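You operate a simulated robot arm through the tools that you are given. There is no shell and no other tool.

The job below is to be done with a simulated two-armed robot. You get a single attempt, and the scene is never put back.

TASK
Pick up the box with the earliest date from the shop counter with one hand, pass it to the other hand and put it on the pick-up patch. Set down upright: box.

Only the result counts: the job must be done as asked and must still hold three seconds after the hand-in. Knocking over, shifting, dropping, spilling or breaking anything else fails it.

THE ROBOT
Two 7-joint arms with two-finger parallel grippers on one trunk, on a base that moves. Base frame: it is fixed to the floor where the robot stands at the start and does not move with it; the origin is under the middle of the robot, x ahead of it, y to its left, z up; the surface under the hand at the start is at about z = 0.84. Units: m, degrees, N and s.
The left shoulder is at the start at [0.022, 0.101, 1.437], the right one opposite. Each reaches about 0.627 m from its shoulder. Places, roughly: pick-up patch (32x20 cm) [0.42, 0.9, 0.84]. Payload 2.4 kg a hand.
The tool frame of a hand sits at the grasp point between the pads (the TCP): z along the fingers, y along the line on which they close. The tips reach 0.024 m beyond it. The gripper opens to 0.068 m. The fingers are 0.017 m wide and 0.01 m thick; the gripper's body (0.04 by 0.07 m) begins 0.041 m behind the TCP.
Orientation is that of the tool frame in the base frame, as a unit quaternion [x, y, z, w]. With the fingers straight down and closing along the base's y, the tool's x points along the base's -x, its y along +y and its z along -z.

THE INTERFACE
- The arms move only by the tool nudge_tool. It takes "left_series", "right_series" or both (then of equal length, played together; a hand with none holds still); each is a list of rows, each an object (a shift or turn left out is 0, a gripper value left out holds the last) with "slide": the shift along the base's x, y, z in units of 150 mm (1.0 is 150 mm), a list of three; "turn": the turn, a rotation vector about the base's x, y, z in units of 120 degrees (1.0 is 120 degrees), a list of three. In form: [{"slide": [x, y, z], "turn": [wx, wy, wz]}, ...]. A call has 1 to 20 rows; each row is the pose to reach, as a shift and turn from the pose commanded when the call began. "left_hand" and "right_hand" are, for a hand that has rows, the gripper command, from -1 (fully open) to 1 (shut), values between in proportion, set as the call begins (left out, the last holds). A call with a number of a shift or a turn outside -1 to 1 is refused whole. A row lasts 0.2 s, in which the tool goes at most 0.05 m and 8.6 degrees; a call with a longer step from one row to the next is refused whole, and so is a gripper value outside its range. A pose out of reach is approached as far as the arm can. The call stops where the force on the tool passes 40 N (or 10 N more than at its start, if that is more) or the arm is blocked; 0.2 s more then pass. Each finger travels about 0.072 m/s and halts on what it meets, pressing with about 22 N; the grip force reading is that of the motor and also rises with nothing between the fingers. The clock runs only during rows and for 0.2 s after the last one: add rows that repeat a pose to give the fingers time. The reply holds the time, the measured pose of the TCP, the force on the tool along the base axes, the opening and the grip force, in the units named above and with some noise, with the torque about the TCP (base axes, N m) and any sound that the robot's microphone picked up.
- Cameras (640 x 400 px; columns grow to the right, rows downward): "scene" is now at [0.0649, 0.0279, 1.5542]; the picture's right is [0.46, -0.89, 0.00], its down [-0.81, -0.42, -0.40] and it looks along [0.36, 0.19, -0.92] (base axes); focal length 255 px, centre (320, 200). "left" rides on the left gripper at [0.084, -0.011, -0.075] in its tool frame; the picture's right is [0.13, 0.99, 0.00], its down [-0.60, 0.08, -0.79] and it looks along [-0.79, 0.10, 0.61] (tool axes); focal length 251 px, centre (320, 200). "right" rides on the right gripper at [0.084, 0.011, -0.075] in its tool frame; the picture's right is [-0.13, 0.99, 0.00], its down [-0.60, -0.08, -0.79] and it looks along [-0.79, -0.10, 0.61] (tool axes); focal length 251 px, centre (320, 200).
- snapshot(camera): a new picture of that camera. No time passes.
- lift_body(by): moves the trunk up (or, below 0, down) by that many m; the arms and the scene camera ride with it, the base frame stays. It gives what a move gives, with no picture.
- roll_base(legs): drives the robot by 1 to 6 legs, each [ahead, left, turn to the left] in m, m and degrees, along the robot's own axes; the way and the turn of a leg run together, so that a leg with both is an arc; at most 1.5 m and 180 degrees a leg. The arms and the cameras ride along, it lands a little off, and it stops where it bumps. It gives what a move gives.
- head_to(pan, tilt): turns the head with the scene camera to pan (to the left, within 86 degrees either way) and tilt (down, from -29 to 69), counted from straight ahead of the robot (the tilt from the chest, where the trunk bows). It gives what a move gives.
- measure_at(camera, pixels): for up to 12 pixels [column, row] of the newest picture of that camera ("zoom" is the newest enlarged one), the place [x, y, z] in the base frame of the surface seen there, good to about 0.003 m. No time passes.
- zoom(camera, box): a new picture of the part [left, top, right, bottom] of that camera's present view, enlarged. No time passes.
- sign_off(): hands the job in; it is judged then, once.

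Unless the task says otherwise, let go and move clear before handing in.

The tools are called after "Emit:" by a JSON object that holds its "method" and its "body". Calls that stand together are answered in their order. nudge_tool: Moves the arms, as the interface text tells. Its arguments: {"type":"object","properties":{"left_series":{"type":"array","items":{"type":"object","properties":{"slide":{"type":"array","items":{"type":"number"}},"turn":{"type":"array","items":{"type":"number"}}}}},"left_hand":{"type":"number"},"right_series":{"type":"array","items":{"type":"object","properties":{"slide":{"type":"array","items":{"type":"number"}},"turn":{"type":"array","items":{"type":"number"}}}}},"right_hand":{"type":"number"}},"required":[]} The other tools are called the same way: lift_body (by) moves the trunk up or down; roll_base (legs) drives the base; head_to (pan, tilt) turns the head that bears the scene camera; snapshot (camera) takes a picture; measure_at (camera, pixels) gives the place of the surface under pixels of a picture; zoom (camera, box) takes an enlarged picture of a part of a camera's view; sign_off () hands the job in.

At the start:

```text
t: 0.0
left_eef_pos: [0.222, 0.2393, 1.0832]
left_orientation: [0.001, 1.0, 0.0, 0.0]
left_contact_force: [-0.3, -0.5, -0.2]
left_wrist_torque: [0.03, -0.01, 0.02]
left_width: 0.068
left_finger_force: 0.1
right_eef_pos: [0.2769, -0.0185, 1.1086]
right_orientation: [0.001, 1.0, -0.006, 0.001]
right_contact_force: [0.3, 0.2, -0.1]
right_wrist_torque: [-0.02, 0.02, 0.01]
right_width: 0.0681
right_finger_force: 0.1
trunk travel left (down, up): [-0.65, 0.2]
robot x, y, heading: [-0.002, -0.0021, -0.1]
head pan, tilt (commanded): [27.4, 66.2]
```

scene: 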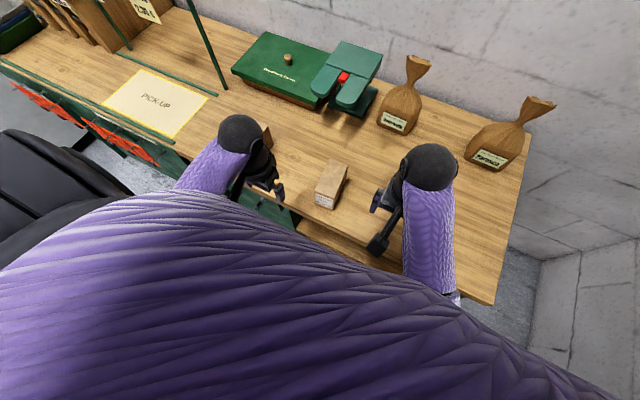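
right: 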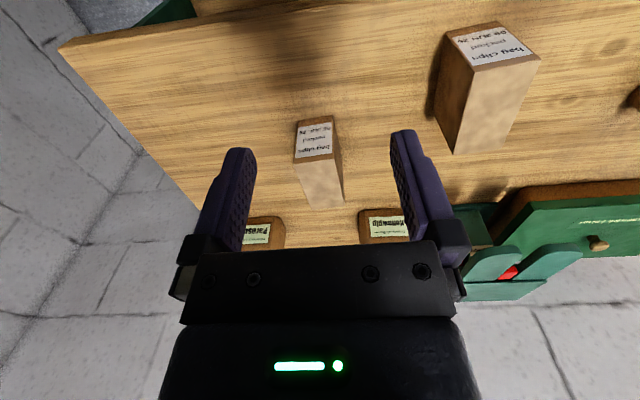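
left: 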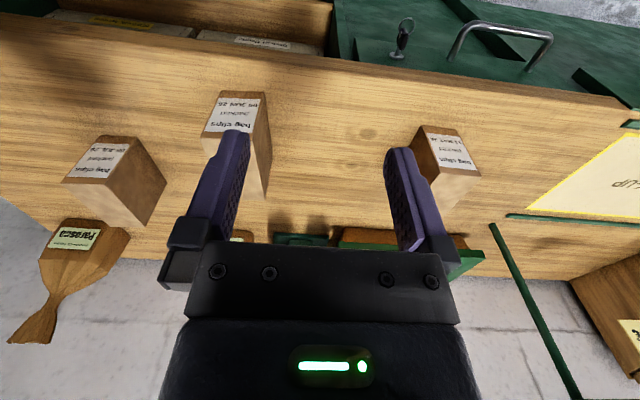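

The left picture shows three labelled boxes (around pixels [105,165], [235,110], [450,155]), and the right picture shows two ([315,140], [490,50]). I will enlarge the labels to read the dates.

Emit:
{"method": "zoom", "body": {"camera": "left", "box": [60, 130, 160, 192]}}

Emit:
{"method": "zoom", "body": {"camera": "left", "box": [195, 85, 285, 141]}}

Emit:
{"method": "zoom", "body": {"camera": "left", "box": [400, 115, 500, 177]}}

Emit:
{"method": "zoom", "body": {"camera": "right", "box": [280, 110, 360, 160]}}

Emit:
{"method": "zoom", "body": {"camera": "right", "box": [435, 10, 555, 85]}}

Emit:
{"method": "zoom", "body": {"camera": "scene", "box": [200, 100, 480, 275]}}

```text
6.40 times, centred on (110, 161) of left
```

zoom: 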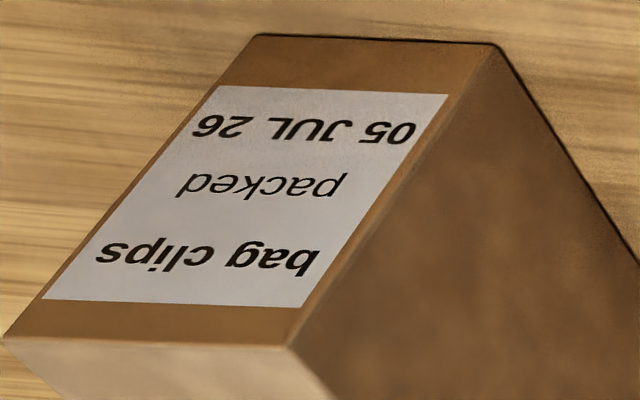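

```text
7.11 times, centred on (240, 113) of left
```

zoom: 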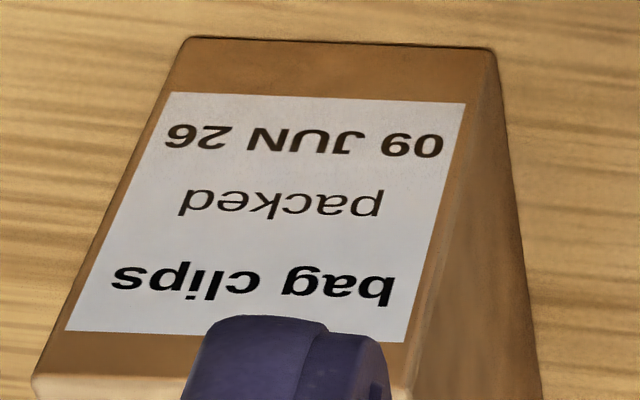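

```text
6.40 times, centred on (450, 146) of left
```

zoom: 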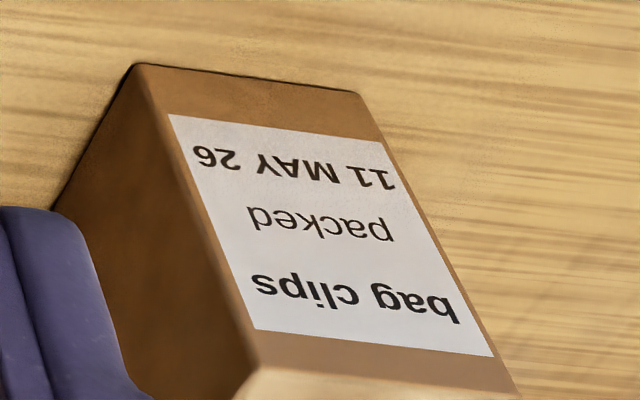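

```text
8.00 times, centred on (320, 135) of right
```

zoom: 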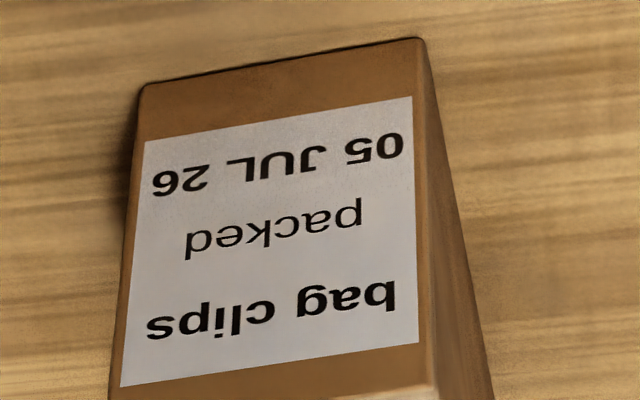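

```text
5.33 times, centred on (495, 48) of right
```

zoom: 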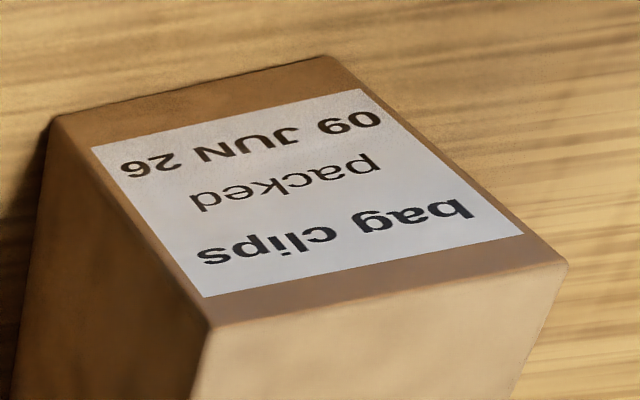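

```text
2.29 times, centred on (340, 188) of scene
```

zoom: 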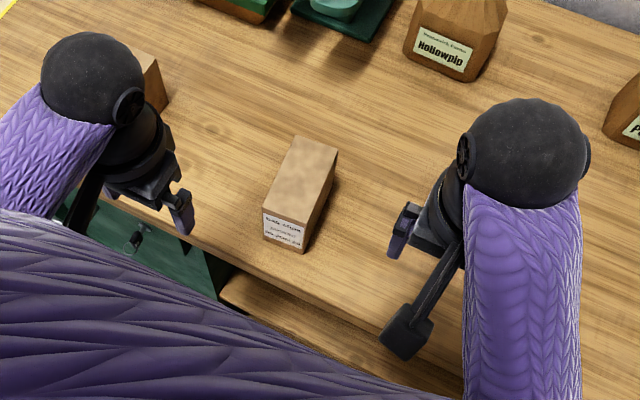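

The labels read 05 JUL 26, 09 JUN 26 and 11 MAY 26. 11 MAY is the earliest so far, on the box at left [450,155]. I will measure that box and the surroundings, and check for other boxes.

Emit:
{"method": "measure_at", "body": {"camera": "left", "pixels": [[423, 128], [456, 131], [480, 172], [441, 171], [440, 205], [445, 150], [235, 110], [268, 190], [105, 165], [600, 170], [530, 205], [500, 230]]}}

Emit:
{"method": "measure_at", "body": {"camera": "scene", "pixels": [[330, 180], [325, 200], [267, 137], [155, 100], [135, 65], [105, 100], [175, 138], [207, 95], [350, 75], [280, 60], [400, 110], [490, 155]]}}

Emit:
{"method": "zoom", "body": {"camera": "scene", "box": [0, 0, 320, 200]}}

Emit:
{"method": "zoom", "body": {"camera": "left", "box": [0, 0, 640, 400]}}

```text
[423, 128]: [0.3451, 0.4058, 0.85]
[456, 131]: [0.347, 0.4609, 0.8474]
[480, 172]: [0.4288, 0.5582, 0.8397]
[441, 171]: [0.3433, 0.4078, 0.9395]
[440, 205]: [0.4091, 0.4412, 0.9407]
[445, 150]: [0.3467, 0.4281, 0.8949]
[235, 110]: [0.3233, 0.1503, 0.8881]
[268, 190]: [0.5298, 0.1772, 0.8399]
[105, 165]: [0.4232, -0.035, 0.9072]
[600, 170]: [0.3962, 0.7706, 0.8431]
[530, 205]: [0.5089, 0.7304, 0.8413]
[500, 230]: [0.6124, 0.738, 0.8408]
```

```text
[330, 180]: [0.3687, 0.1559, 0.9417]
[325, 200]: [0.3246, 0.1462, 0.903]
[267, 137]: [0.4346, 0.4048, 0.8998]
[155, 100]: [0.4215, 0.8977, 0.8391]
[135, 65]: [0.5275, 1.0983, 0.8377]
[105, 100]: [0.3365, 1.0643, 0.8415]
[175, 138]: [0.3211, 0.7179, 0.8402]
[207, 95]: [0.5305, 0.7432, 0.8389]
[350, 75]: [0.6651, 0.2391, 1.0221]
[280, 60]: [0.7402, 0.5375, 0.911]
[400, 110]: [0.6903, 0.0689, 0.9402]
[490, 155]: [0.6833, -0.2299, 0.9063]
```

```text
2.00 times, centred on (160, 100) of scene
```

zoom: 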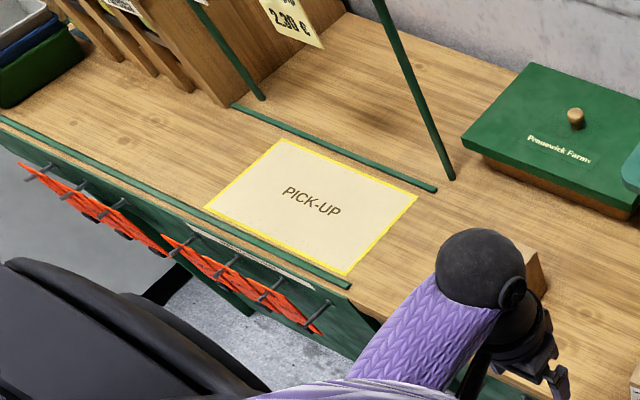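

```text
1.00 times, centred on (320, 200) of left (not enlarged: the box is as wide or as high as the picture)
```

zoom: 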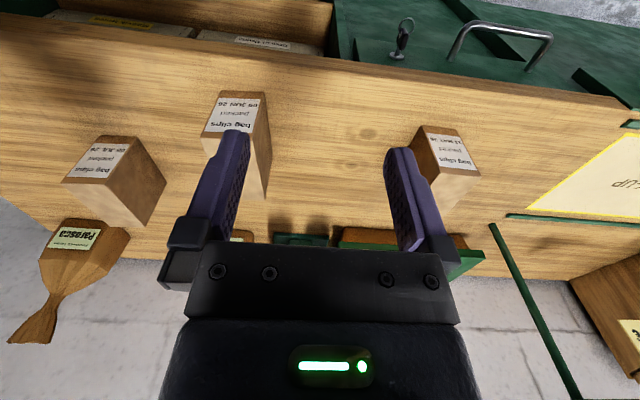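

The target box (11 MAY) has its front face at x≈0.345, y≈0.405–0.46, and its top at z≈0.94. A dark object sits at scene [50,200] and green posts stand near the patch, so I will look around before planning the drive.

Emit:
{"method": "head_to", "body": {"pan": 80, "tilt": 45}}

Emit:
{"method": "snapshot", "body": {"camera": "scene"}}

```text
t: 1.2
left_eef_pos: [0.2217, 0.2392, 1.0828]
left_orientation: [0.0, 1.0, 0.0, -0.001]
left_contact_force: [0.4, 1.2, -0.5]
left_wrist_torque: [-0.03, -0.01, 0.02]
left_width: 0.0678
left_finger_force: 0.0
right_eef_pos: [0.277, -0.0186, 1.1096]
right_orientation: [0.001, 1.0, -0.006, 0.002]
right_contact_force: [-0.5, -0.5, -0.5]
right_wrist_torque: [-0.02, -0.01, -0.03]
right_width: 0.0682
right_finger_force: 0.1
trunk travel left (down, up): [-0.65, 0.2]
robot x, y, heading: [0.0003, -0.0005, -0.0]
head pan, tilt (commanded): [80.0, 45.0]
```

```text
taken
```

scene: 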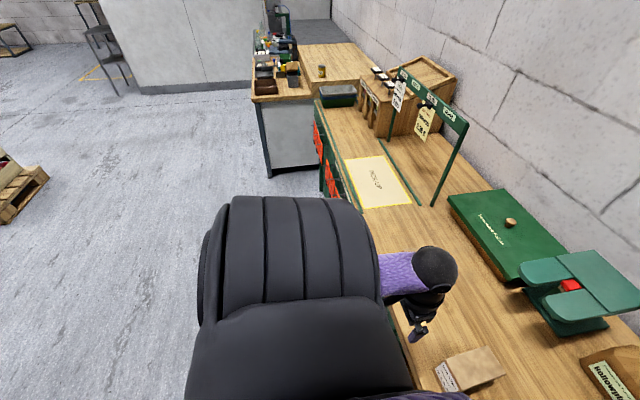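

The dark object is the robot's own shoulder, and the floor to the left is clear. A green frame stands behind the patch and red things hang in front of it, so I will measure them.

Emit:
{"method": "measure_at", "body": {"camera": "scene", "pixels": [[433, 203], [465, 125], [405, 75], [395, 135], [388, 142], [348, 160], [412, 203], [357, 208], [384, 155], [340, 185], [325, 150], [318, 125]]}}

Emit:
{"method": "zoom", "body": {"camera": "scene", "box": [240, 50, 480, 250]}}

```text
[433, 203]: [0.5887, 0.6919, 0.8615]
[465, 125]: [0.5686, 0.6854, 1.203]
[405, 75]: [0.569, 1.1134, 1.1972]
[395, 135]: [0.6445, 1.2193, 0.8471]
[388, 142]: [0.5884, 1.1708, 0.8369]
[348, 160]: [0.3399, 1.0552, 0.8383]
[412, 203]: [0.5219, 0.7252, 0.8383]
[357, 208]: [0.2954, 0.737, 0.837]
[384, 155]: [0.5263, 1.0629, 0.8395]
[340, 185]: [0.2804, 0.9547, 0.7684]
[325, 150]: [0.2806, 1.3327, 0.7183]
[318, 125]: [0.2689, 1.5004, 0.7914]
```

```text
2.00 times, centred on (360, 150) of scene
```

zoom: 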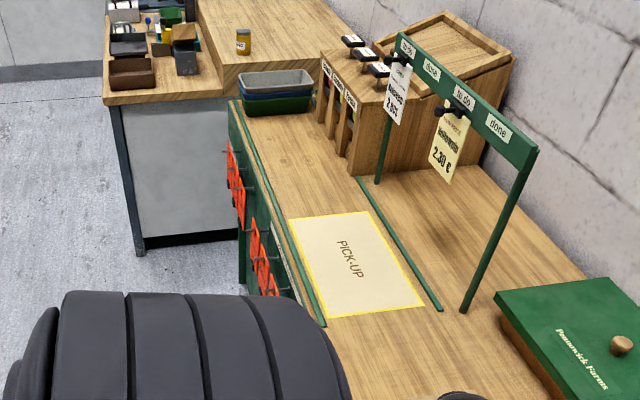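

The frame stands at x≈0.57, behind the patch (x 0.32–0.52, y 0.74–1.06). Before driving sideways I will check what sticks out at the counter front: the handle at left [500,30], the key at [400,40] and the red tags.

Emit:
{"method": "measure_at", "body": {"camera": "left", "pixels": [[500, 27], [403, 40], [450, 65], [300, 52], [150, 30], [260, 42], [120, 22], [600, 100], [400, 75], [620, 20]]}}

Emit:
{"method": "measure_at", "body": {"camera": "scene", "pixels": [[320, 145], [330, 175], [316, 130], [262, 130], [252, 97], [268, 175], [310, 100], [320, 190], [345, 205], [350, 195], [470, 370], [445, 375]]}}

Emit:
{"method": "head_to", "body": {"pan": 60, "tilt": 69}}

Emit:
{"method": "snapshot", "body": {"camera": "scene"}}

```text
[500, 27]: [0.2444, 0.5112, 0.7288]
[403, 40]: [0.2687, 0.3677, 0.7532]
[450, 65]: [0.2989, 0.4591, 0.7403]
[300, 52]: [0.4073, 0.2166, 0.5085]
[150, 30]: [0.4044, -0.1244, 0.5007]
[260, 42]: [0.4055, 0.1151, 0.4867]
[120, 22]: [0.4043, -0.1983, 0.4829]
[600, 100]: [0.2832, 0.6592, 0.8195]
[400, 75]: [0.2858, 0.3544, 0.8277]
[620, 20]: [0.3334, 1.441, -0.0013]
```

```text
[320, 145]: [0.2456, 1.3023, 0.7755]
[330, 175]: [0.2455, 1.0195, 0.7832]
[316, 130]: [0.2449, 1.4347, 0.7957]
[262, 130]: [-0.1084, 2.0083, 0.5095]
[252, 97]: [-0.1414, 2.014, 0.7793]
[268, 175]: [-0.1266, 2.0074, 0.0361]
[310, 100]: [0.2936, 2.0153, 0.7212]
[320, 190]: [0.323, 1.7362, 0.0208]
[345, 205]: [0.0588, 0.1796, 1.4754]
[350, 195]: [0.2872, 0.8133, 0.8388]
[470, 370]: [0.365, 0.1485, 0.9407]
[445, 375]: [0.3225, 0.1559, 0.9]
```

```text
t: 2.1
left_eef_pos: [0.2226, 0.239, 1.083]
left_orientation: [0.0, 1.0, 0.0, 0.0]
left_contact_force: [0.0, 0.2, -0.1]
left_wrist_torque: [0.01, 0.0, 0.0]
left_width: 0.0679
left_finger_force: 0.1
right_eef_pos: [0.2762, -0.0205, 1.1086]
right_orientation: [0.001, 1.0, -0.006, 0.001]
right_contact_force: [0.1, -0.1, -0.1]
right_wrist_torque: [-0.01, -0.02, -0.05]
right_width: 0.0681
right_finger_force: 0.0
trunk travel left (down, up): [-0.65, 0.2]
robot x, y, heading: [0.0021, -0.0025, -0.0]
head pan, tilt (commanded): [60.0, 68.8]
```

```text
taken
```

scene: 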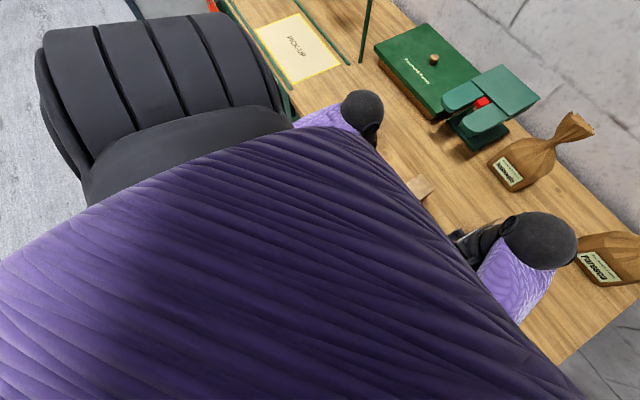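

The handle (x≈0.244, z≈0.73) and the tag hooks (x≈0.245) stick out slightly past the counter edge (x≈0.285). I will back off 5 cm and then drive left 0.55 m, which puts the right shoulder in front of the target box and the left shoulder near the patch.

Emit:
{"method": "roll_base", "body": {"legs": [[-0.05, 0, 0], [0, 0.55, 0]]}}

Emit:
{"method": "head_to", "body": {"pan": 0, "tilt": 55}}

Emit:
{"method": "snapshot", "body": {"camera": "scene"}}

Emit:
{"method": "snapshot", "body": {"camera": "right"}}

Emit:
{"method": "snapshot", "body": {"camera": "left"}}

```text
t: 5.8
left_eef_pos: [0.1685, 0.7899, 1.0819]
left_orientation: [-0.003, 1.0, 0.0, 0.001]
left_contact_force: [-0.3, 0.8, 0.7]
left_wrist_torque: [0.0, -0.01, 0.0]
left_width: 0.0679
left_finger_force: 0.1
right_eef_pos: [0.225, 0.5305, 1.1086]
right_orientation: [-0.002, 1.0, -0.007, 0.002]
right_contact_force: [-0.5, 0.6, 0.4]
right_wrist_torque: [-0.01, 0.0, -0.01]
right_width: 0.0679
right_finger_force: 0.0
trunk travel left (down, up): [-0.65, 0.2]
robot x, y, heading: [-0.0516, 0.5467, 0.1]
head pan, tilt (commanded): [60.0, 68.8]
```

```text
t: 7.1
left_eef_pos: [0.1689, 0.7888, 1.0821]
left_orientation: [-0.004, 1.0, -0.001, 0.001]
left_contact_force: [-0.2, 1.3, 0.5]
left_wrist_torque: [0.02, 0.0, -0.02]
left_width: 0.0679
left_finger_force: 0.1
right_eef_pos: [0.2249, 0.53, 1.1087]
right_orientation: [-0.002, 1.0, -0.006, 0.002]
right_contact_force: [1.5, -0.3, 0.5]
right_wrist_torque: [-0.04, 0.01, 0.01]
right_width: 0.0681
right_finger_force: 0.1
trunk travel left (down, up): [-0.65, 0.2]
robot x, y, heading: [-0.0525, 0.549, 0.3]
head pan, tilt (commanded): [0.0, 55.0]
```

```text
taken
```

scene: 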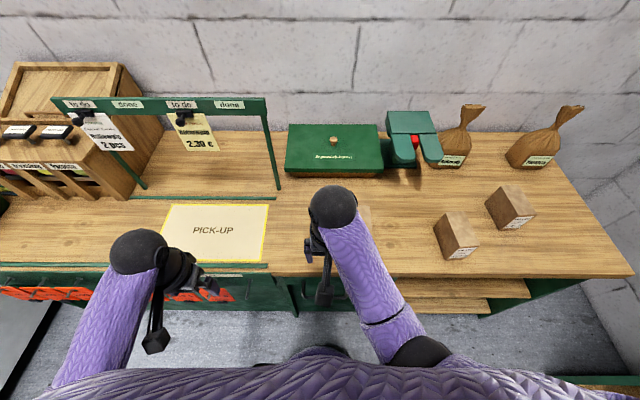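

```text
taken
```

right: 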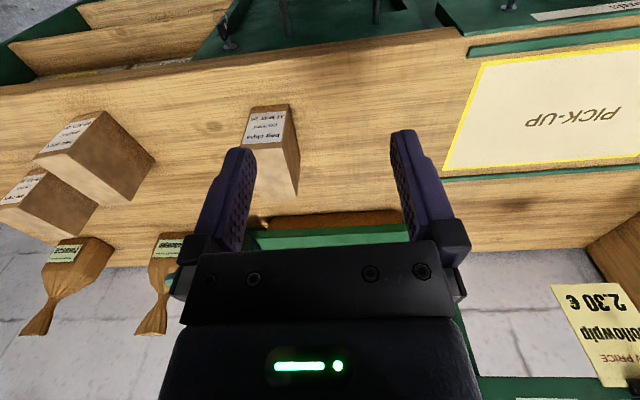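

```text
taken
```

left: 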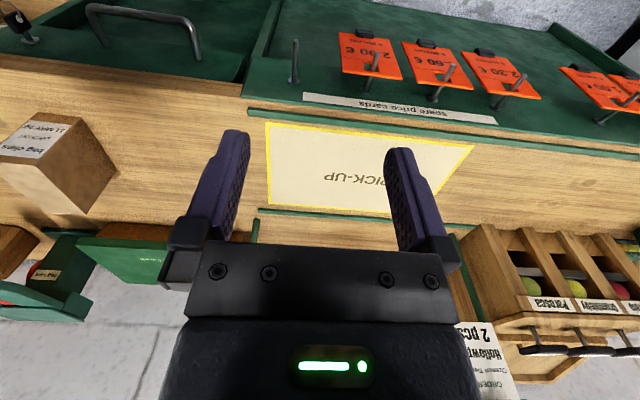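

The drive went well: the robot is now at (-0.052, 0.549), and the target box is at right [270,150]. I will measure the box in detail.

Emit:
{"method": "zoom", "body": {"camera": "right", "box": [220, 90, 330, 210]}}

Emit:
{"method": "measure_at", "body": {"camera": "right", "pixels": [[250, 108], [290, 106], [284, 138], [248, 145], [280, 145], [297, 192], [265, 165], [293, 150], [285, 160], [270, 125]]}}

Emit:
{"method": "measure_at", "body": {"camera": "left", "pixels": [[35, 112], [82, 117], [48, 164], [85, 212], [60, 185], [95, 165], [117, 165], [20, 130], [40, 200]]}}

```text
3.33 times, centred on (275, 150) of right
```

zoom: 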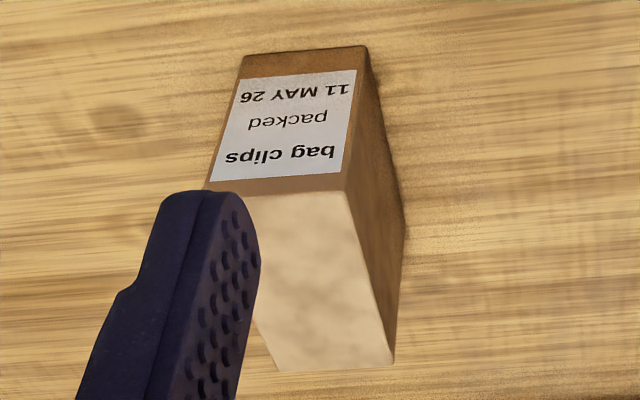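

```text
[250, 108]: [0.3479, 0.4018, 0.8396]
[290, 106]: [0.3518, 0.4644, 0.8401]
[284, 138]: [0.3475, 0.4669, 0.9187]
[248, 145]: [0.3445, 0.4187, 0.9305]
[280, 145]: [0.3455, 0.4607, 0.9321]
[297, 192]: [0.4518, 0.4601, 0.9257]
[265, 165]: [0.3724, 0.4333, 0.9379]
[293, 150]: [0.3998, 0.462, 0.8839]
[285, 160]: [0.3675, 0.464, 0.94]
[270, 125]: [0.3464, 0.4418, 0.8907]
```

```text
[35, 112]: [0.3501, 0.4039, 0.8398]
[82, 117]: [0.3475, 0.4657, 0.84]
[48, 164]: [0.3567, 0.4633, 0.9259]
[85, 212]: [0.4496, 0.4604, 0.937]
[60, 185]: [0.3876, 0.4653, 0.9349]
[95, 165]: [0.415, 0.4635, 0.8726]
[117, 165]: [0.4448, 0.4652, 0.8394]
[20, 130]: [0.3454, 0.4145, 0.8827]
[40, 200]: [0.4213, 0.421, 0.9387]
```

The box spans x≈0.345–0.450, y≈0.405–0.464, z 0.84–0.94. I will refine the -y edge from the enlarged view.

Emit:
{"method": "measure_at", "body": {"camera": "zoom", "pixels": [[240, 70], [243, 58], [215, 180], [208, 187], [275, 360], [290, 368], [265, 330], [385, 355], [340, 200], [360, 290], [225, 195], [362, 50]]}}

Emit:
{"method": "zoom", "body": {"camera": "scene", "box": [260, 160, 480, 300]}}

```text
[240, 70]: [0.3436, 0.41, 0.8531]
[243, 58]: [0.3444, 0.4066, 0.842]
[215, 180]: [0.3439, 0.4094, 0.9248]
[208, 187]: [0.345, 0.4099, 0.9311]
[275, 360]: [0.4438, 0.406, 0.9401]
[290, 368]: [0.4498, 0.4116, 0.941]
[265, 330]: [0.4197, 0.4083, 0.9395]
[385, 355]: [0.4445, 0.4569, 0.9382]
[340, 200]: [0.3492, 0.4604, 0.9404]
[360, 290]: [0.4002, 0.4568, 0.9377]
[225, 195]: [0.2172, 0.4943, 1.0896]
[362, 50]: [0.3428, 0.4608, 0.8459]
```

```text
2.86 times, centred on (370, 230) of scene
```

zoom: 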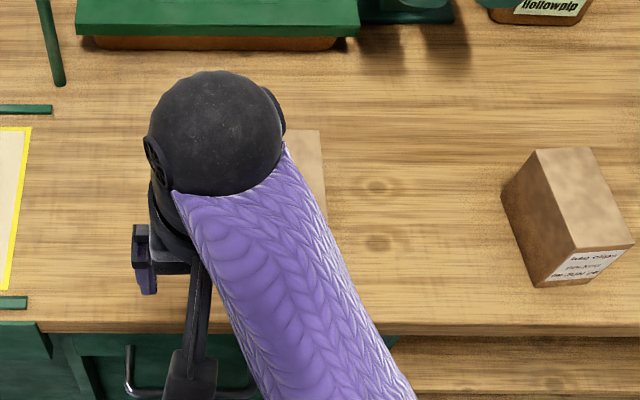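

The box centre is at about (0.397, 0.4345) and it is about 57 mm wide along y, so the open gripper (68 mm) fits. I will check where the elbows are before lowering the trunk.

Emit:
{"method": "measure_at", "body": {"camera": "scene", "pixels": [[415, 352], [390, 310], [335, 205], [135, 250], [90, 340], [60, 375], [155, 340], [324, 295], [310, 350]]}}

Emit:
{"method": "head_to", "body": {"pan": -45, "tilt": 69}}

Emit:
{"method": "snapshot", "body": {"camera": "scene"}}

```text
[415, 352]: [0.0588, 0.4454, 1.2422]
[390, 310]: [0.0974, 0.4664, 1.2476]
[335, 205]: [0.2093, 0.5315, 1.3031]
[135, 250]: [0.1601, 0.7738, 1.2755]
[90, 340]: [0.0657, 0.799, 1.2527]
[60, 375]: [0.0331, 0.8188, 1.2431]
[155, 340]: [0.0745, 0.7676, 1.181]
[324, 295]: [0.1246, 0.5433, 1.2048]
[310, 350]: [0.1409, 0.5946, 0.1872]
```

```text
t: 8.2
left_eef_pos: [0.1685, 0.7884, 1.0841]
left_orientation: [-0.004, 1.0, 0.0, 0.0]
left_contact_force: [0.2, 0.4, -0.4]
left_wrist_torque: [-0.01, 0.01, 0.02]
left_width: 0.068
left_finger_force: 0.0
right_eef_pos: [0.2252, 0.5296, 1.1083]
right_orientation: [-0.001, 1.0, -0.006, 0.001]
right_contact_force: [-0.4, 0.7, 0.7]
right_wrist_torque: [-0.01, 0.02, 0.0]
right_width: 0.0679
right_finger_force: 0.1
trunk travel left (down, up): [-0.65, 0.2]
robot x, y, heading: [-0.054, 0.5517, 0.4]
head pan, tilt (commanded): [-45.0, 68.8]
```

```text
taken
```

scene: 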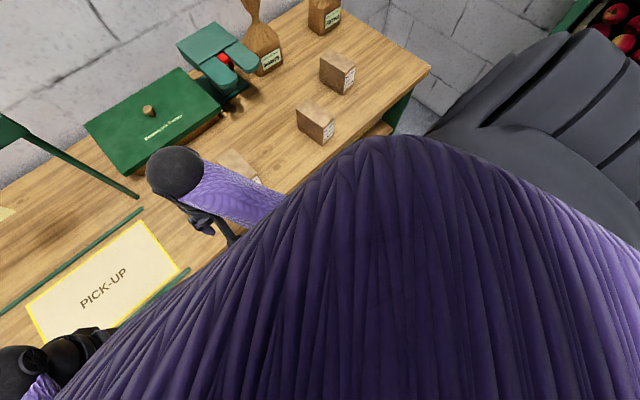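

The elbows are at z≈1.24, well above the counter, so lowering the trunk 0.12 m is safe.

Emit:
{"method": "lift_body", "body": {"by": -0.12}}

Emit:
{"method": "snapshot", "body": {"camera": "right"}}

```text
t: 9.7
left_eef_pos: [0.1679, 0.7881, 0.9624]
left_orientation: [-0.003, 1.0, 0.0, 0.0]
left_contact_force: [1.2, -0.1, 0.8]
left_wrist_torque: [0.0, -0.01, 0.01]
left_width: 0.0681
left_finger_force: 0.1
right_eef_pos: [0.2324, 0.5112, 0.986]
right_orientation: [0.002, 1.0, -0.03, 0.01]
right_contact_force: [0.7, 0.1, -0.1]
right_wrist_torque: [-0.04, -0.02, 0.0]
right_width: 0.068
right_finger_force: 0.1
trunk travel left (down, up): [-0.53, 0.32]
robot x, y, heading: [-0.0483, 0.5489, 0.5]
head pan, tilt (commanded): [-45.0, 68.8]
```

```text
taken
```

right: 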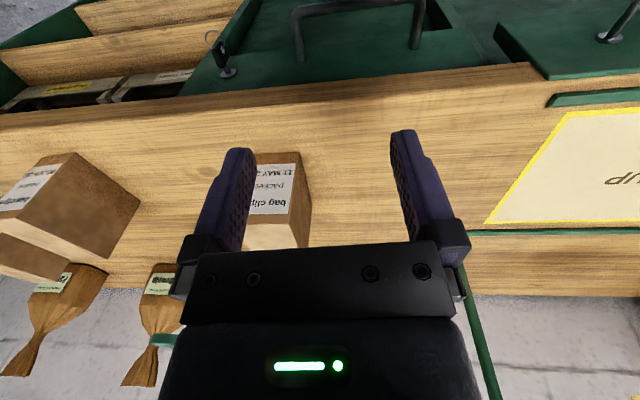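

The trunk is down, but the right hand shifted about 2 cm and turned about 3° during the lowering. I will check whether something is touching.

Emit:
{"method": "head_to", "body": {"pan": 0, "tilt": 62}}

Emit:
{"method": "snapshot", "body": {"camera": "scene"}}

Emit:
{"method": "snapshot", "body": {"camera": "left"}}

```text
t: 10.8
left_eef_pos: [0.1685, 0.7882, 0.9633]
left_orientation: [-0.003, 1.0, 0.0, 0.0]
left_contact_force: [-0.1, -0.3, -0.5]
left_wrist_torque: [0.02, -0.01, 0.01]
left_width: 0.0682
left_finger_force: 0.0
right_eef_pos: [0.2316, 0.5128, 0.986]
right_orientation: [0.001, 1.0, -0.03, 0.009]
right_contact_force: [0.8, 0.2, 0.8]
right_wrist_torque: [-0.04, 0.02, -0.02]
right_width: 0.0681
right_finger_force: 0.1
trunk travel left (down, up): [-0.53, 0.32]
robot x, y, heading: [-0.0492, 0.5495, 0.6]
head pan, tilt (commanded): [0.0, 62.0]
```

```text
taken
```

scene: 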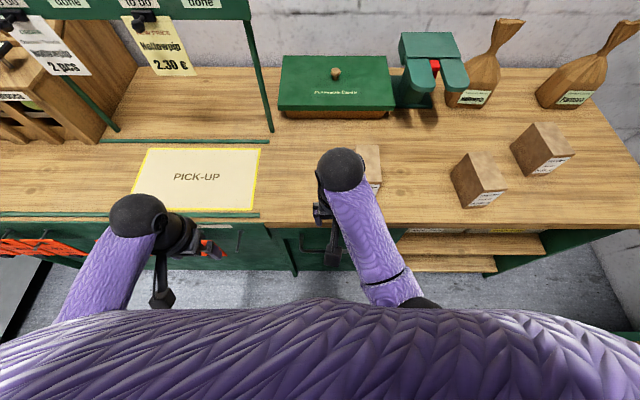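

```text
taken
```

left: 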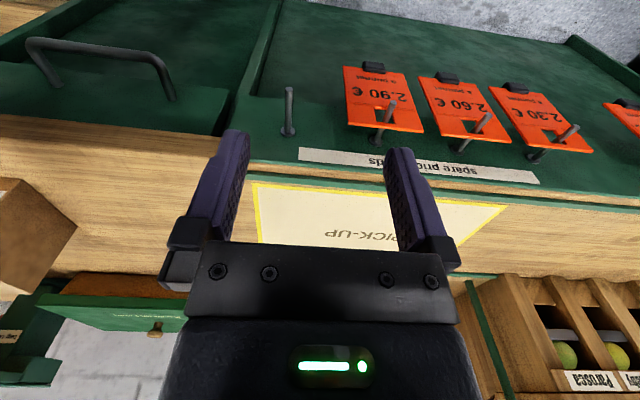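

Nothing in the pictures is being touched from outside, so the shift could be a self-contact at the right elbow. I will move the right hand up and forward a little and compare the commanded and measured poses.

Emit:
{"method": "nudge_tool", "body": {"right_series": [{"slide": [0.0, 0.0, 0.25]}, {"slide": [0.1, -0.08, 0.5]}, {"slide": [0.25, -0.16, 0.6]}, {"slide": [0.4, -0.24, 0.6]}, {"slide": [0.4, -0.24, 0.6]}], "right_hand": -1}}

```text
t: 11.2
left_eef_pos: [0.1679, 0.7898, 0.962]
left_orientation: [-0.002, 1.0, 0.0, 0.0]
left_contact_force: [0.2, -0.2, -0.3]
left_wrist_torque: [0.01, -0.04, 0.02]
left_width: 0.0679
left_finger_force: 0.1
right_eef_pos: [0.2402, 0.4392, 0.9911]
right_orientation: [0.015, 0.991, -0.134, 0.017]
right_contact_force: [1.1, 0.1, 0.2]
right_wrist_torque: [-0.02, 0.01, 0.03]
right_width: 0.0681
right_finger_force: 0.1
right hand out of reach, approached as far as the arm can: row 1, 2
trunk travel left (down, up): [-0.53, 0.32]
robot x, y, heading: [-0.0521, 0.5444, 0.6]
head pan, tilt (commanded): [0.0, 62.0]
stopped in row 2 (right hand): the arm was blocked; the commanded pose is now the measured one
```

The arm was blocked and the hand twisted. I will look at the arm again before moving further.

Emit:
{"method": "snapshot", "body": {"camera": "scene"}}

Emit:
{"method": "snapshot", "body": {"camera": "right"}}

Emit:
{"method": "snapshot", "body": {"camera": "left"}}

```text
taken
```

scene: 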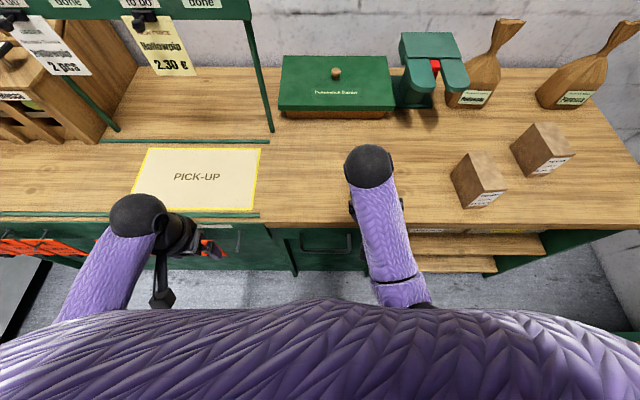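

```text
taken
```

right: 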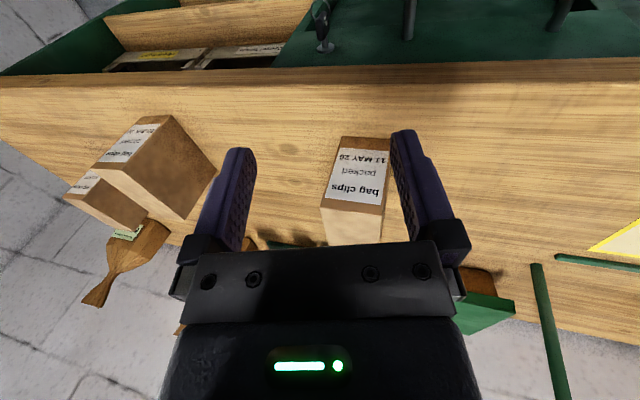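

```text
taken
```

left: 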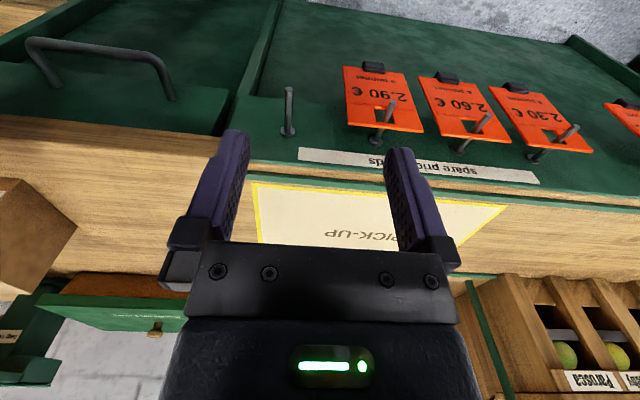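

The right arm seems jammed near its own body rather than against the scene: nothing is touched in the pictures and forces are near zero. I will raise the trunk back a little to free it, then extend the arm forward before lowering again.

Emit:
{"method": "lift_body", "body": {"by": 0.12}}

Emit:
{"method": "snapshot", "body": {"camera": "scene"}}

```text
t: 12.7
left_eef_pos: [0.1691, 0.7878, 1.083]
left_orientation: [-0.002, 1.0, 0.0, 0.0]
left_contact_force: [-0.4, 0.2, 0.1]
left_wrist_torque: [-0.02, -0.01, -0.01]
left_width: 0.0682
left_finger_force: 0.1
right_eef_pos: [0.2412, 0.4189, 1.1092]
right_orientation: [0.019, 0.986, -0.162, 0.019]
right_contact_force: [0.2, -0.1, 0.8]
right_wrist_torque: [0.0, -0.01, 0.0]
right_width: 0.0681
right_finger_force: 0.0
trunk travel left (down, up): [-0.65, 0.2]
robot x, y, heading: [-0.0481, 0.5482, 0.3]
head pan, tilt (commanded): [0.0, 62.0]
```

```text
taken
```

scene: 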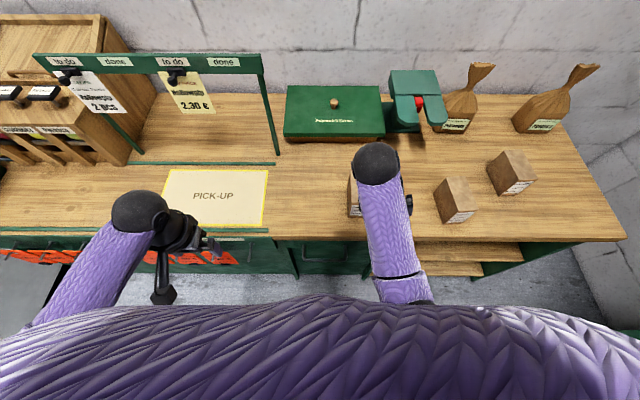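

The trunk is up again and the right arm is free, but the hand is tilted about 19° toward -y. I will turn it upright and extend it toward the box, staying well above it.

Emit:
{"method": "nudge_tool", "body": {"right_series": [{"slide": [0.12, 0.0, 0.0], "turn": [0.0, 0, 0]}, {"slide": [0.24, 0.03, 0.0], "turn": [0.05, 0, 0]}, {"slide": [0.36, 0.06, 0.0], "turn": [0.1, 0, 0]}, {"slide": [0.48, 0.1, 0.0], "turn": [0.156, 0, 0]}, {"slide": [0.48, 0.1, 0.0], "turn": [0.156, 0, 0]}], "right_hand": -1}}

```text
t: 13.9
left_eef_pos: [0.1682, 0.7886, 1.0835]
left_orientation: [-0.003, 1.0, 0.001, 0.0]
left_contact_force: [-0.2, 0.6, -0.5]
left_wrist_torque: [0.0, 0.02, -0.03]
left_width: 0.068
left_finger_force: 0.1
right_eef_pos: [0.3126, 0.4545, 1.1115]
right_orientation: [0.017, 0.999, 0.032, 0.013]
right_contact_force: [0.3, 0.0, -0.1]
right_wrist_torque: [-0.01, -0.01, 0.03]
right_width: 0.068
right_finger_force: 0.1
trunk travel left (down, up): [-0.65, 0.2]
robot x, y, heading: [-0.0528, 0.5469, 0.2]
head pan, tilt (commanded): [0.0, 62.0]
```

The arm moves freely again; the right hand is at (0.313, 0.4545, 1.1115), nearly upright. I will continue to a point above the front half of the box and correct the small tilt.

Emit:
{"method": "nudge_tool", "body": {"right_series": [{"slide": [0.15, -0.06, 0.0], "turn": [-0.015, 0.006, 0.008]}, {"slide": [0.3, -0.13, -0.1], "turn": [-0.031, 0.0125, 0.016]}, {"slide": [0.415, -0.13, -0.2], "turn": [-0.031, 0.0125, 0.016]}, {"slide": [0.415, -0.13, -0.2], "turn": [-0.031, 0.0125, 0.016]}, {"slide": [0.415, -0.13, -0.2], "turn": [-0.031, 0.0125, 0.016]}]}}

Emit:
{"method": "snapshot", "body": {"camera": "right"}}

Emit:
{"method": "snapshot", "body": {"camera": "scene"}}

```text
t: 15.1
left_eef_pos: [0.1687, 0.7884, 1.0827]
left_orientation: [-0.003, 1.0, 0.0, 0.0]
left_contact_force: [-0.1, -0.2, 0.4]
left_wrist_torque: [0.01, 0.03, 0.0]
left_width: 0.0679
left_finger_force: 0.0
right_eef_pos: [0.3722, 0.4354, 1.0819]
right_orientation: [0.002, 1.0, -0.002, 0.001]
right_contact_force: [-0.5, 0.2, -0.4]
right_wrist_torque: [-0.02, -0.01, -0.01]
right_width: 0.0678
right_finger_force: 0.1
trunk travel left (down, up): [-0.65, 0.2]
robot x, y, heading: [-0.0506, 0.5476, 0.2]
head pan, tilt (commanded): [0.0, 62.0]
```

```text
taken
```

right: 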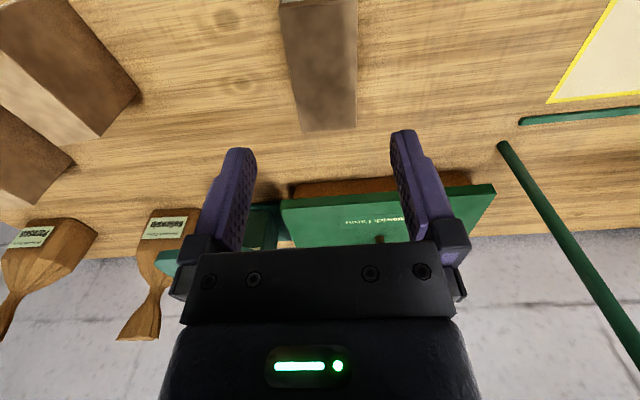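

```text
taken
```

scene: 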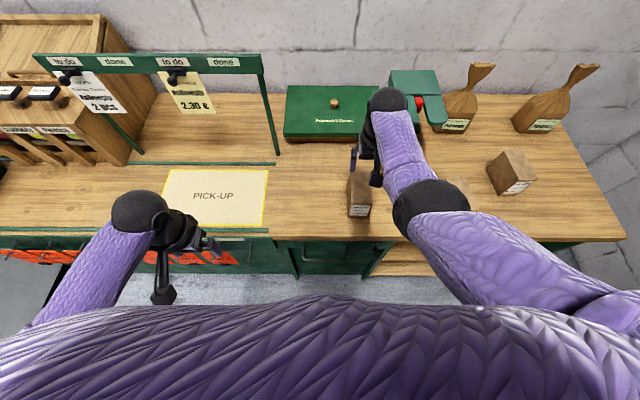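

The hand is upright at (0.372, 0.435, 1.082), right over the front half of the box. The elbow has swung out to scene [430,205], so I will measure it against the neighbouring boxes before lowering the trunk.

Emit:
{"method": "measure_at", "body": {"camera": "scene", "pixels": [[430, 205], [460, 205], [405, 225], [500, 250], [600, 310], [387, 100], [400, 160], [435, 190]]}}

Emit:
{"method": "measure_at", "body": {"camera": "right", "pixels": [[285, 30], [303, 128], [356, 125], [356, 20], [330, 128], [300, 90], [355, 80], [283, 10], [356, 5]]}}

```text
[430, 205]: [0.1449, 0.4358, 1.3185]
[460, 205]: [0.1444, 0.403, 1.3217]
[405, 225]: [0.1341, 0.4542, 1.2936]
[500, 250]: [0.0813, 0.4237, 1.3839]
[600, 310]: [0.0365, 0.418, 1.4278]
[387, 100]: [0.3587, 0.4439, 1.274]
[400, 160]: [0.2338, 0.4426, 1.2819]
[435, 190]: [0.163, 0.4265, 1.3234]
```

```text
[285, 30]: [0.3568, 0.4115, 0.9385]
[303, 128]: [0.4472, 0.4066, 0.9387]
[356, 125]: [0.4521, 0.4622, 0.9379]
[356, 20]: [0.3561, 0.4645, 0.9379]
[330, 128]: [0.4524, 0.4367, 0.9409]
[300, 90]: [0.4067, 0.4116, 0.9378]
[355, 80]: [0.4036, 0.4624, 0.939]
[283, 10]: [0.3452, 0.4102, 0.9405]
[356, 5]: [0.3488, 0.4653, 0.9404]
```

The elbow is at (0.145, 0.43, 1.32), clear of everything, and the box centre in y is about 0.436. I will lower the trunk 0.08 m, which leaves the fingertips still above the box top.

Emit:
{"method": "lift_body", "body": {"by": -0.08}}

```text
t: 16.3
left_eef_pos: [0.1677, 0.7888, 1.0023]
left_orientation: [-0.004, 1.0, 0.0, 0.0]
left_contact_force: [-0.1, -0.9, 0.6]
left_wrist_torque: [0.01, 0.01, 0.0]
left_width: 0.068
left_finger_force: 0.1
right_eef_pos: [0.3739, 0.4363, 0.9997]
right_orientation: [0.001, 1.0, -0.003, 0.0]
right_contact_force: [0.2, -0.2, -0.5]
right_wrist_torque: [0.01, 0.02, 0.01]
right_width: 0.068
right_finger_force: 0.0
trunk travel left (down, up): [-0.57, 0.28]
robot x, y, heading: [-0.0512, 0.5438, 0.2]
head pan, tilt (commanded): [0.0, 62.0]
```

The hand is straight above the front half of the box at (0.374, 0.436, 1.000), and the box centre y is 0.436. I will descend to about z = 0.915, with the fingers straddling the box sides.

Emit:
{"method": "nudge_tool", "body": {"right_series": [{"slide": [0, 0, -0.15]}, {"slide": [0, 0, -0.3]}, {"slide": [0, 0, -0.43]}, {"slide": [0, 0, -0.56]}, {"slide": [0, 0, -0.56]}], "right_hand": -1}}

Emit:
{"method": "snapshot", "body": {"camera": "scene"}}

Emit:
{"method": "snapshot", "body": {"camera": "right"}}

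```text
t: 17.5
left_eef_pos: [0.1692, 0.7898, 1.0035]
left_orientation: [-0.003, 1.0, 0.0, 0.0]
left_contact_force: [-0.8, 0.3, -0.8]
left_wrist_torque: [0.01, -0.01, -0.01]
left_width: 0.0682
left_finger_force: 0.0
right_eef_pos: [0.3543, 0.4336, 0.9326]
right_orientation: [0.0, 1.0, -0.002, 0.0]
right_contact_force: [-1.1, -0.9, 0.7]
right_wrist_torque: [0.01, 0.01, -0.01]
right_width: 0.0682
right_finger_force: 0.0
right hand out of reach, approached as far as the arm can: row 2, 3, 4, 5
trunk travel left (down, up): [-0.57, 0.28]
robot x, y, heading: [-0.0542, 0.5487, 0.3]
head pan, tilt (commanded): [0.0, 62.0]
```

```text
taken
```

scene: 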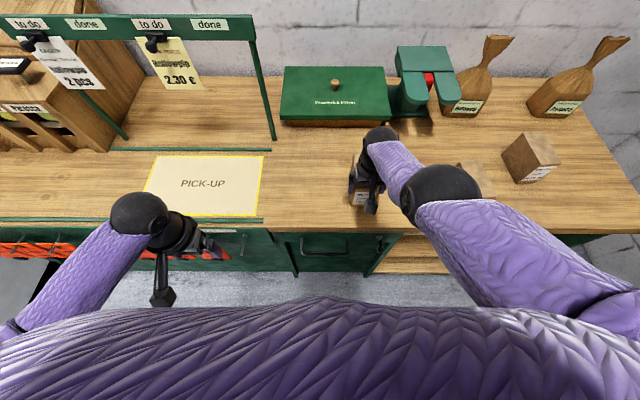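

```text
taken
```

right: 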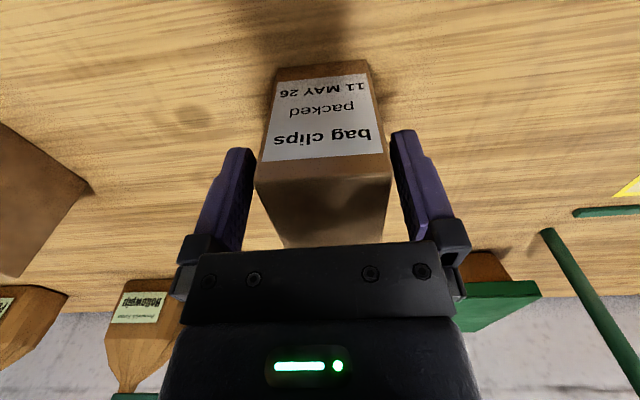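

The vertical hand ran out of reach at (0.354, 0.434, 0.933), so the shoulder has to come lower. I will raise the hand clear of the box top first and then lower the trunk.

Emit:
{"method": "nudge_tool", "body": {"right_series": [{"slide": [0, 0, 0.2]}, {"slide": [0, 0, 0.4]}, {"slide": [0, 0, 0.6]}, {"slide": [0, 0, 0.8]}, {"slide": [0, 0, 0.8]}]}}

```text
t: 18.7
left_eef_pos: [0.1701, 0.7889, 1.0019]
left_orientation: [-0.003, 1.0, 0.0, 0.0]
left_contact_force: [1.4, 0.2, -0.5]
left_wrist_torque: [-0.03, 0.01, 0.0]
left_width: 0.0678
left_finger_force: 0.0
right_eef_pos: [0.3547, 0.4335, 1.0529]
right_orientation: [0.0, 1.0, -0.001, 0.001]
right_contact_force: [-0.2, 0.1, 0.2]
right_wrist_torque: [0.0, 0.01, 0.01]
right_width: 0.0681
right_finger_force: 0.0
trunk travel left (down, up): [-0.57, 0.28]
robot x, y, heading: [-0.0478, 0.5476, 0.4]
head pan, tilt (commanded): [0.0, 62.0]
```

The right hand is up at z = 1.053. Before lowering the trunk I will also bring the left hand forward and up, so that its arm does not jam near the body as the right one did.

Emit:
{"method": "nudge_tool", "body": {"left_series": [{"slide": [0.1, 0, 0.2]}, {"slide": [0.3, 0, 0.4]}, {"slide": [0.5, 0, 0.55]}, {"slide": [0.7, 0, 0.6]}, {"slide": [0.9, 0, 0.6]}, {"slide": [0.9, 0, 0.6]}], "left_hand": -1}}

Emit:
{"method": "lift_body", "body": {"by": -0.08}}

Emit:
{"method": "snapshot", "body": {"camera": "scene"}}

```text
t: 20.1
left_eef_pos: [0.3064, 0.7888, 1.0922]
left_orientation: [-0.003, 1.0, 0.0, 0.0]
left_contact_force: [-0.8, 0.3, 0.7]
left_wrist_torque: [0.02, 0.0, 0.02]
left_width: 0.068
left_finger_force: 0.0
right_eef_pos: [0.355, 0.4342, 1.0537]
right_orientation: [0.0, 1.0, -0.002, 0.002]
right_contact_force: [0.3, -0.2, -0.4]
right_wrist_torque: [0.02, 0.0, 0.03]
right_width: 0.0681
right_finger_force: 0.1
trunk travel left (down, up): [-0.57, 0.28]
robot x, y, heading: [-0.0524, 0.5474, 0.4]
head pan, tilt (commanded): [0.0, 62.0]
```

```text
t: 21.3
left_eef_pos: [0.3038, 0.7893, 1.0126]
left_orientation: [-0.003, 1.0, -0.001, 0.001]
left_contact_force: [0.9, 0.4, 0.6]
left_wrist_torque: [0.05, 0.0, 0.03]
left_width: 0.0679
left_finger_force: 0.1
right_eef_pos: [0.3554, 0.4346, 0.9748]
right_orientation: [0.0, 1.0, -0.002, 0.001]
right_contact_force: [0.0, 0.5, -0.9]
right_wrist_torque: [0.01, 0.0, 0.0]
right_width: 0.0679
right_finger_force: 0.1
trunk travel left (down, up): [-0.49, 0.36]
robot x, y, heading: [-0.0514, 0.5496, 0.4]
head pan, tilt (commanded): [0.0, 62.0]
```

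```text
taken
```

scene: 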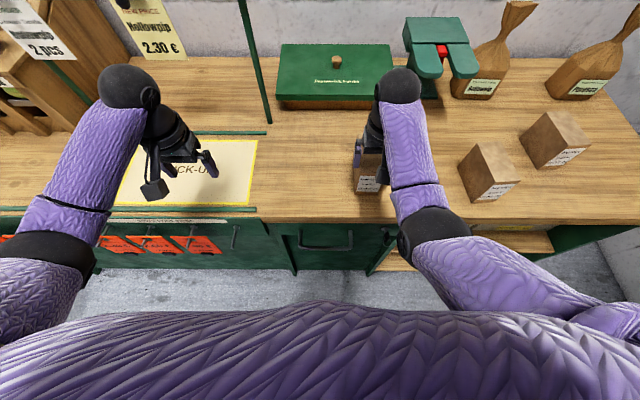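

The right hand is at (0.355, 0.435, 0.975), with tips just above the box top. I will shift 1.8 cm forward and then descend to z ≈ 0.913.

Emit:
{"method": "nudge_tool", "body": {"right_series": [{"slide": [0.117, 0.005, 0]}, {"slide": [0.117, 0.005, -0.15]}, {"slide": [0.117, 0.005, -0.3]}, {"slide": [0.117, 0.005, -0.41]}, {"slide": [0.117, 0.005, -0.41]}], "right_hand": -1}}

Emit:
{"method": "snapshot", "body": {"camera": "right"}}

Emit:
{"method": "snapshot", "body": {"camera": "scene"}}

```text
t: 22.5
left_eef_pos: [0.3043, 0.7878, 1.0131]
left_orientation: [-0.002, 1.0, 0.0, 0.0]
left_contact_force: [0.1, -0.6, 0.2]
left_wrist_torque: [0.0, 0.01, 0.04]
left_width: 0.0681
left_finger_force: 0.2
right_eef_pos: [0.3734, 0.4364, 0.9124]
right_orientation: [0.0, 1.0, -0.002, 0.001]
right_contact_force: [0.5, 0.2, -0.5]
right_wrist_torque: [0.01, -0.05, 0.02]
right_width: 0.068
right_finger_force: 0.1
trunk travel left (down, up): [-0.49, 0.36]
robot x, y, heading: [-0.0542, 0.5505, 0.0]
head pan, tilt (commanded): [0.0, 62.0]
```

```text
taken
```

right: 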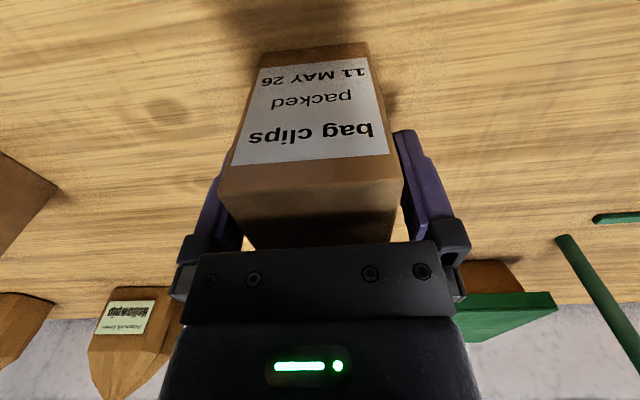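

```text
taken
```

scene: 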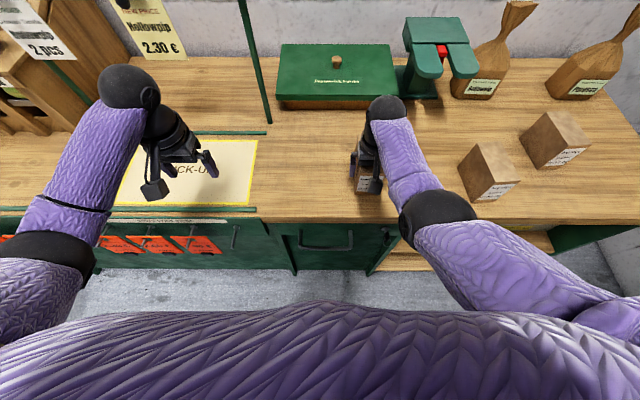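

The box labelled 11 MAY 26 sits between the fingers, with no contact force. I will close the right gripper.

Emit:
{"method": "nudge_tool", "body": {"right_series": [{"slide": [0, 0, 0]}, {"slide": [0, 0, 0]}, {"slide": [0, 0, 0]}, {"slide": [0, 0, 0]}], "right_hand": 1}}

```text
t: 23.5
left_eef_pos: [0.3048, 0.7878, 1.0114]
left_orientation: [-0.003, 1.0, 0.0, 0.0]
left_contact_force: [-0.2, -0.2, 0.0]
left_wrist_torque: [0.02, 0.0, -0.03]
left_width: 0.068
left_finger_force: 0.0
right_eef_pos: [0.3731, 0.4355, 0.9128]
right_orientation: [0.0, 1.0, -0.002, 0.0]
right_contact_force: [0.5, -0.2, 0.2]
right_wrist_torque: [0.01, -0.13, -0.07]
right_width: 0.0582
right_finger_force: 21.8
trunk travel left (down, up): [-0.49, 0.36]
robot x, y, heading: [-0.0513, 0.5477, 0.5]
head pan, tilt (commanded): [0.0, 62.0]
```

Gripped: the opening is 0.0582 m at 21.8 N. I will lift it gently and check for slip.

Emit:
{"method": "nudge_tool", "body": {"right_series": [{"slide": [0, 0, 0.08]}, {"slide": [0, 0, 0.2]}, {"slide": [0, 0, 0.35]}, {"slide": [0, 0, 0.5]}, {"slide": [0, 0, 0.5]}]}}

Emit:
{"method": "snapshot", "body": {"camera": "right"}}

Emit:
{"method": "snapshot", "body": {"camera": "left"}}

Emit:
{"method": "snapshot", "body": {"camera": "scene"}}

```text
t: 24.7
left_eef_pos: [0.304, 0.7892, 1.0124]
left_orientation: [-0.002, 1.0, 0.001, 0.0]
left_contact_force: [-0.1, -0.2, 0.7]
left_wrist_torque: [-0.03, -0.02, -0.02]
left_width: 0.0676
left_finger_force: 0.1
right_eef_pos: [0.3709, 0.4356, 0.9879]
right_orientation: [0.0, 1.0, -0.002, 0.001]
right_contact_force: [-0.6, 0.1, -1.7]
right_wrist_torque: [0.0, 0.02, 0.01]
right_width: 0.0574
right_finger_force: 21.6
trunk travel left (down, up): [-0.49, 0.36]
robot x, y, heading: [-0.0504, 0.5489, 0.4]
head pan, tilt (commanded): [0.0, 62.0]
```

```text
taken
```

right: 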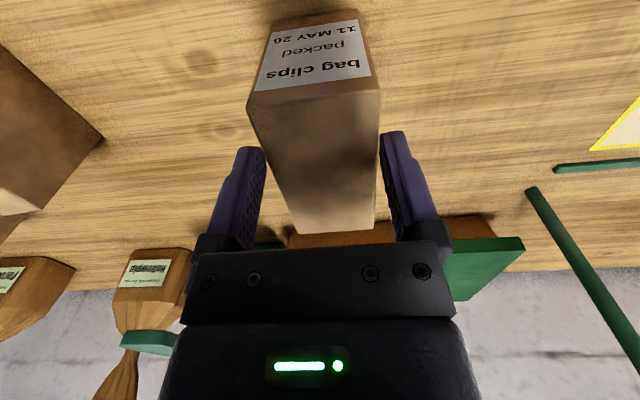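

```text
taken
```

left: 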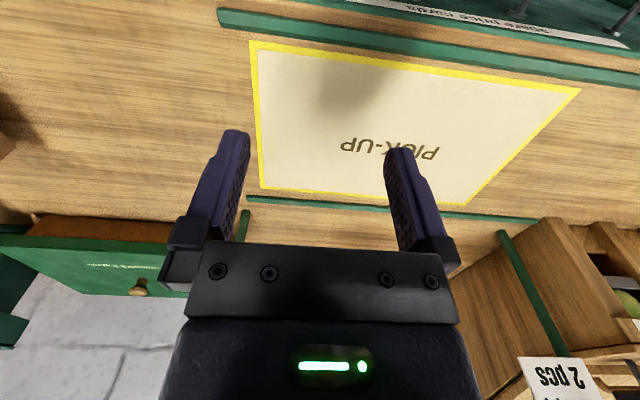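

```text
taken
```

scene: 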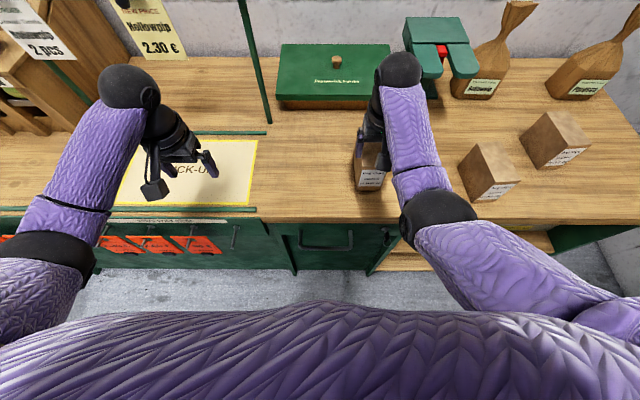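

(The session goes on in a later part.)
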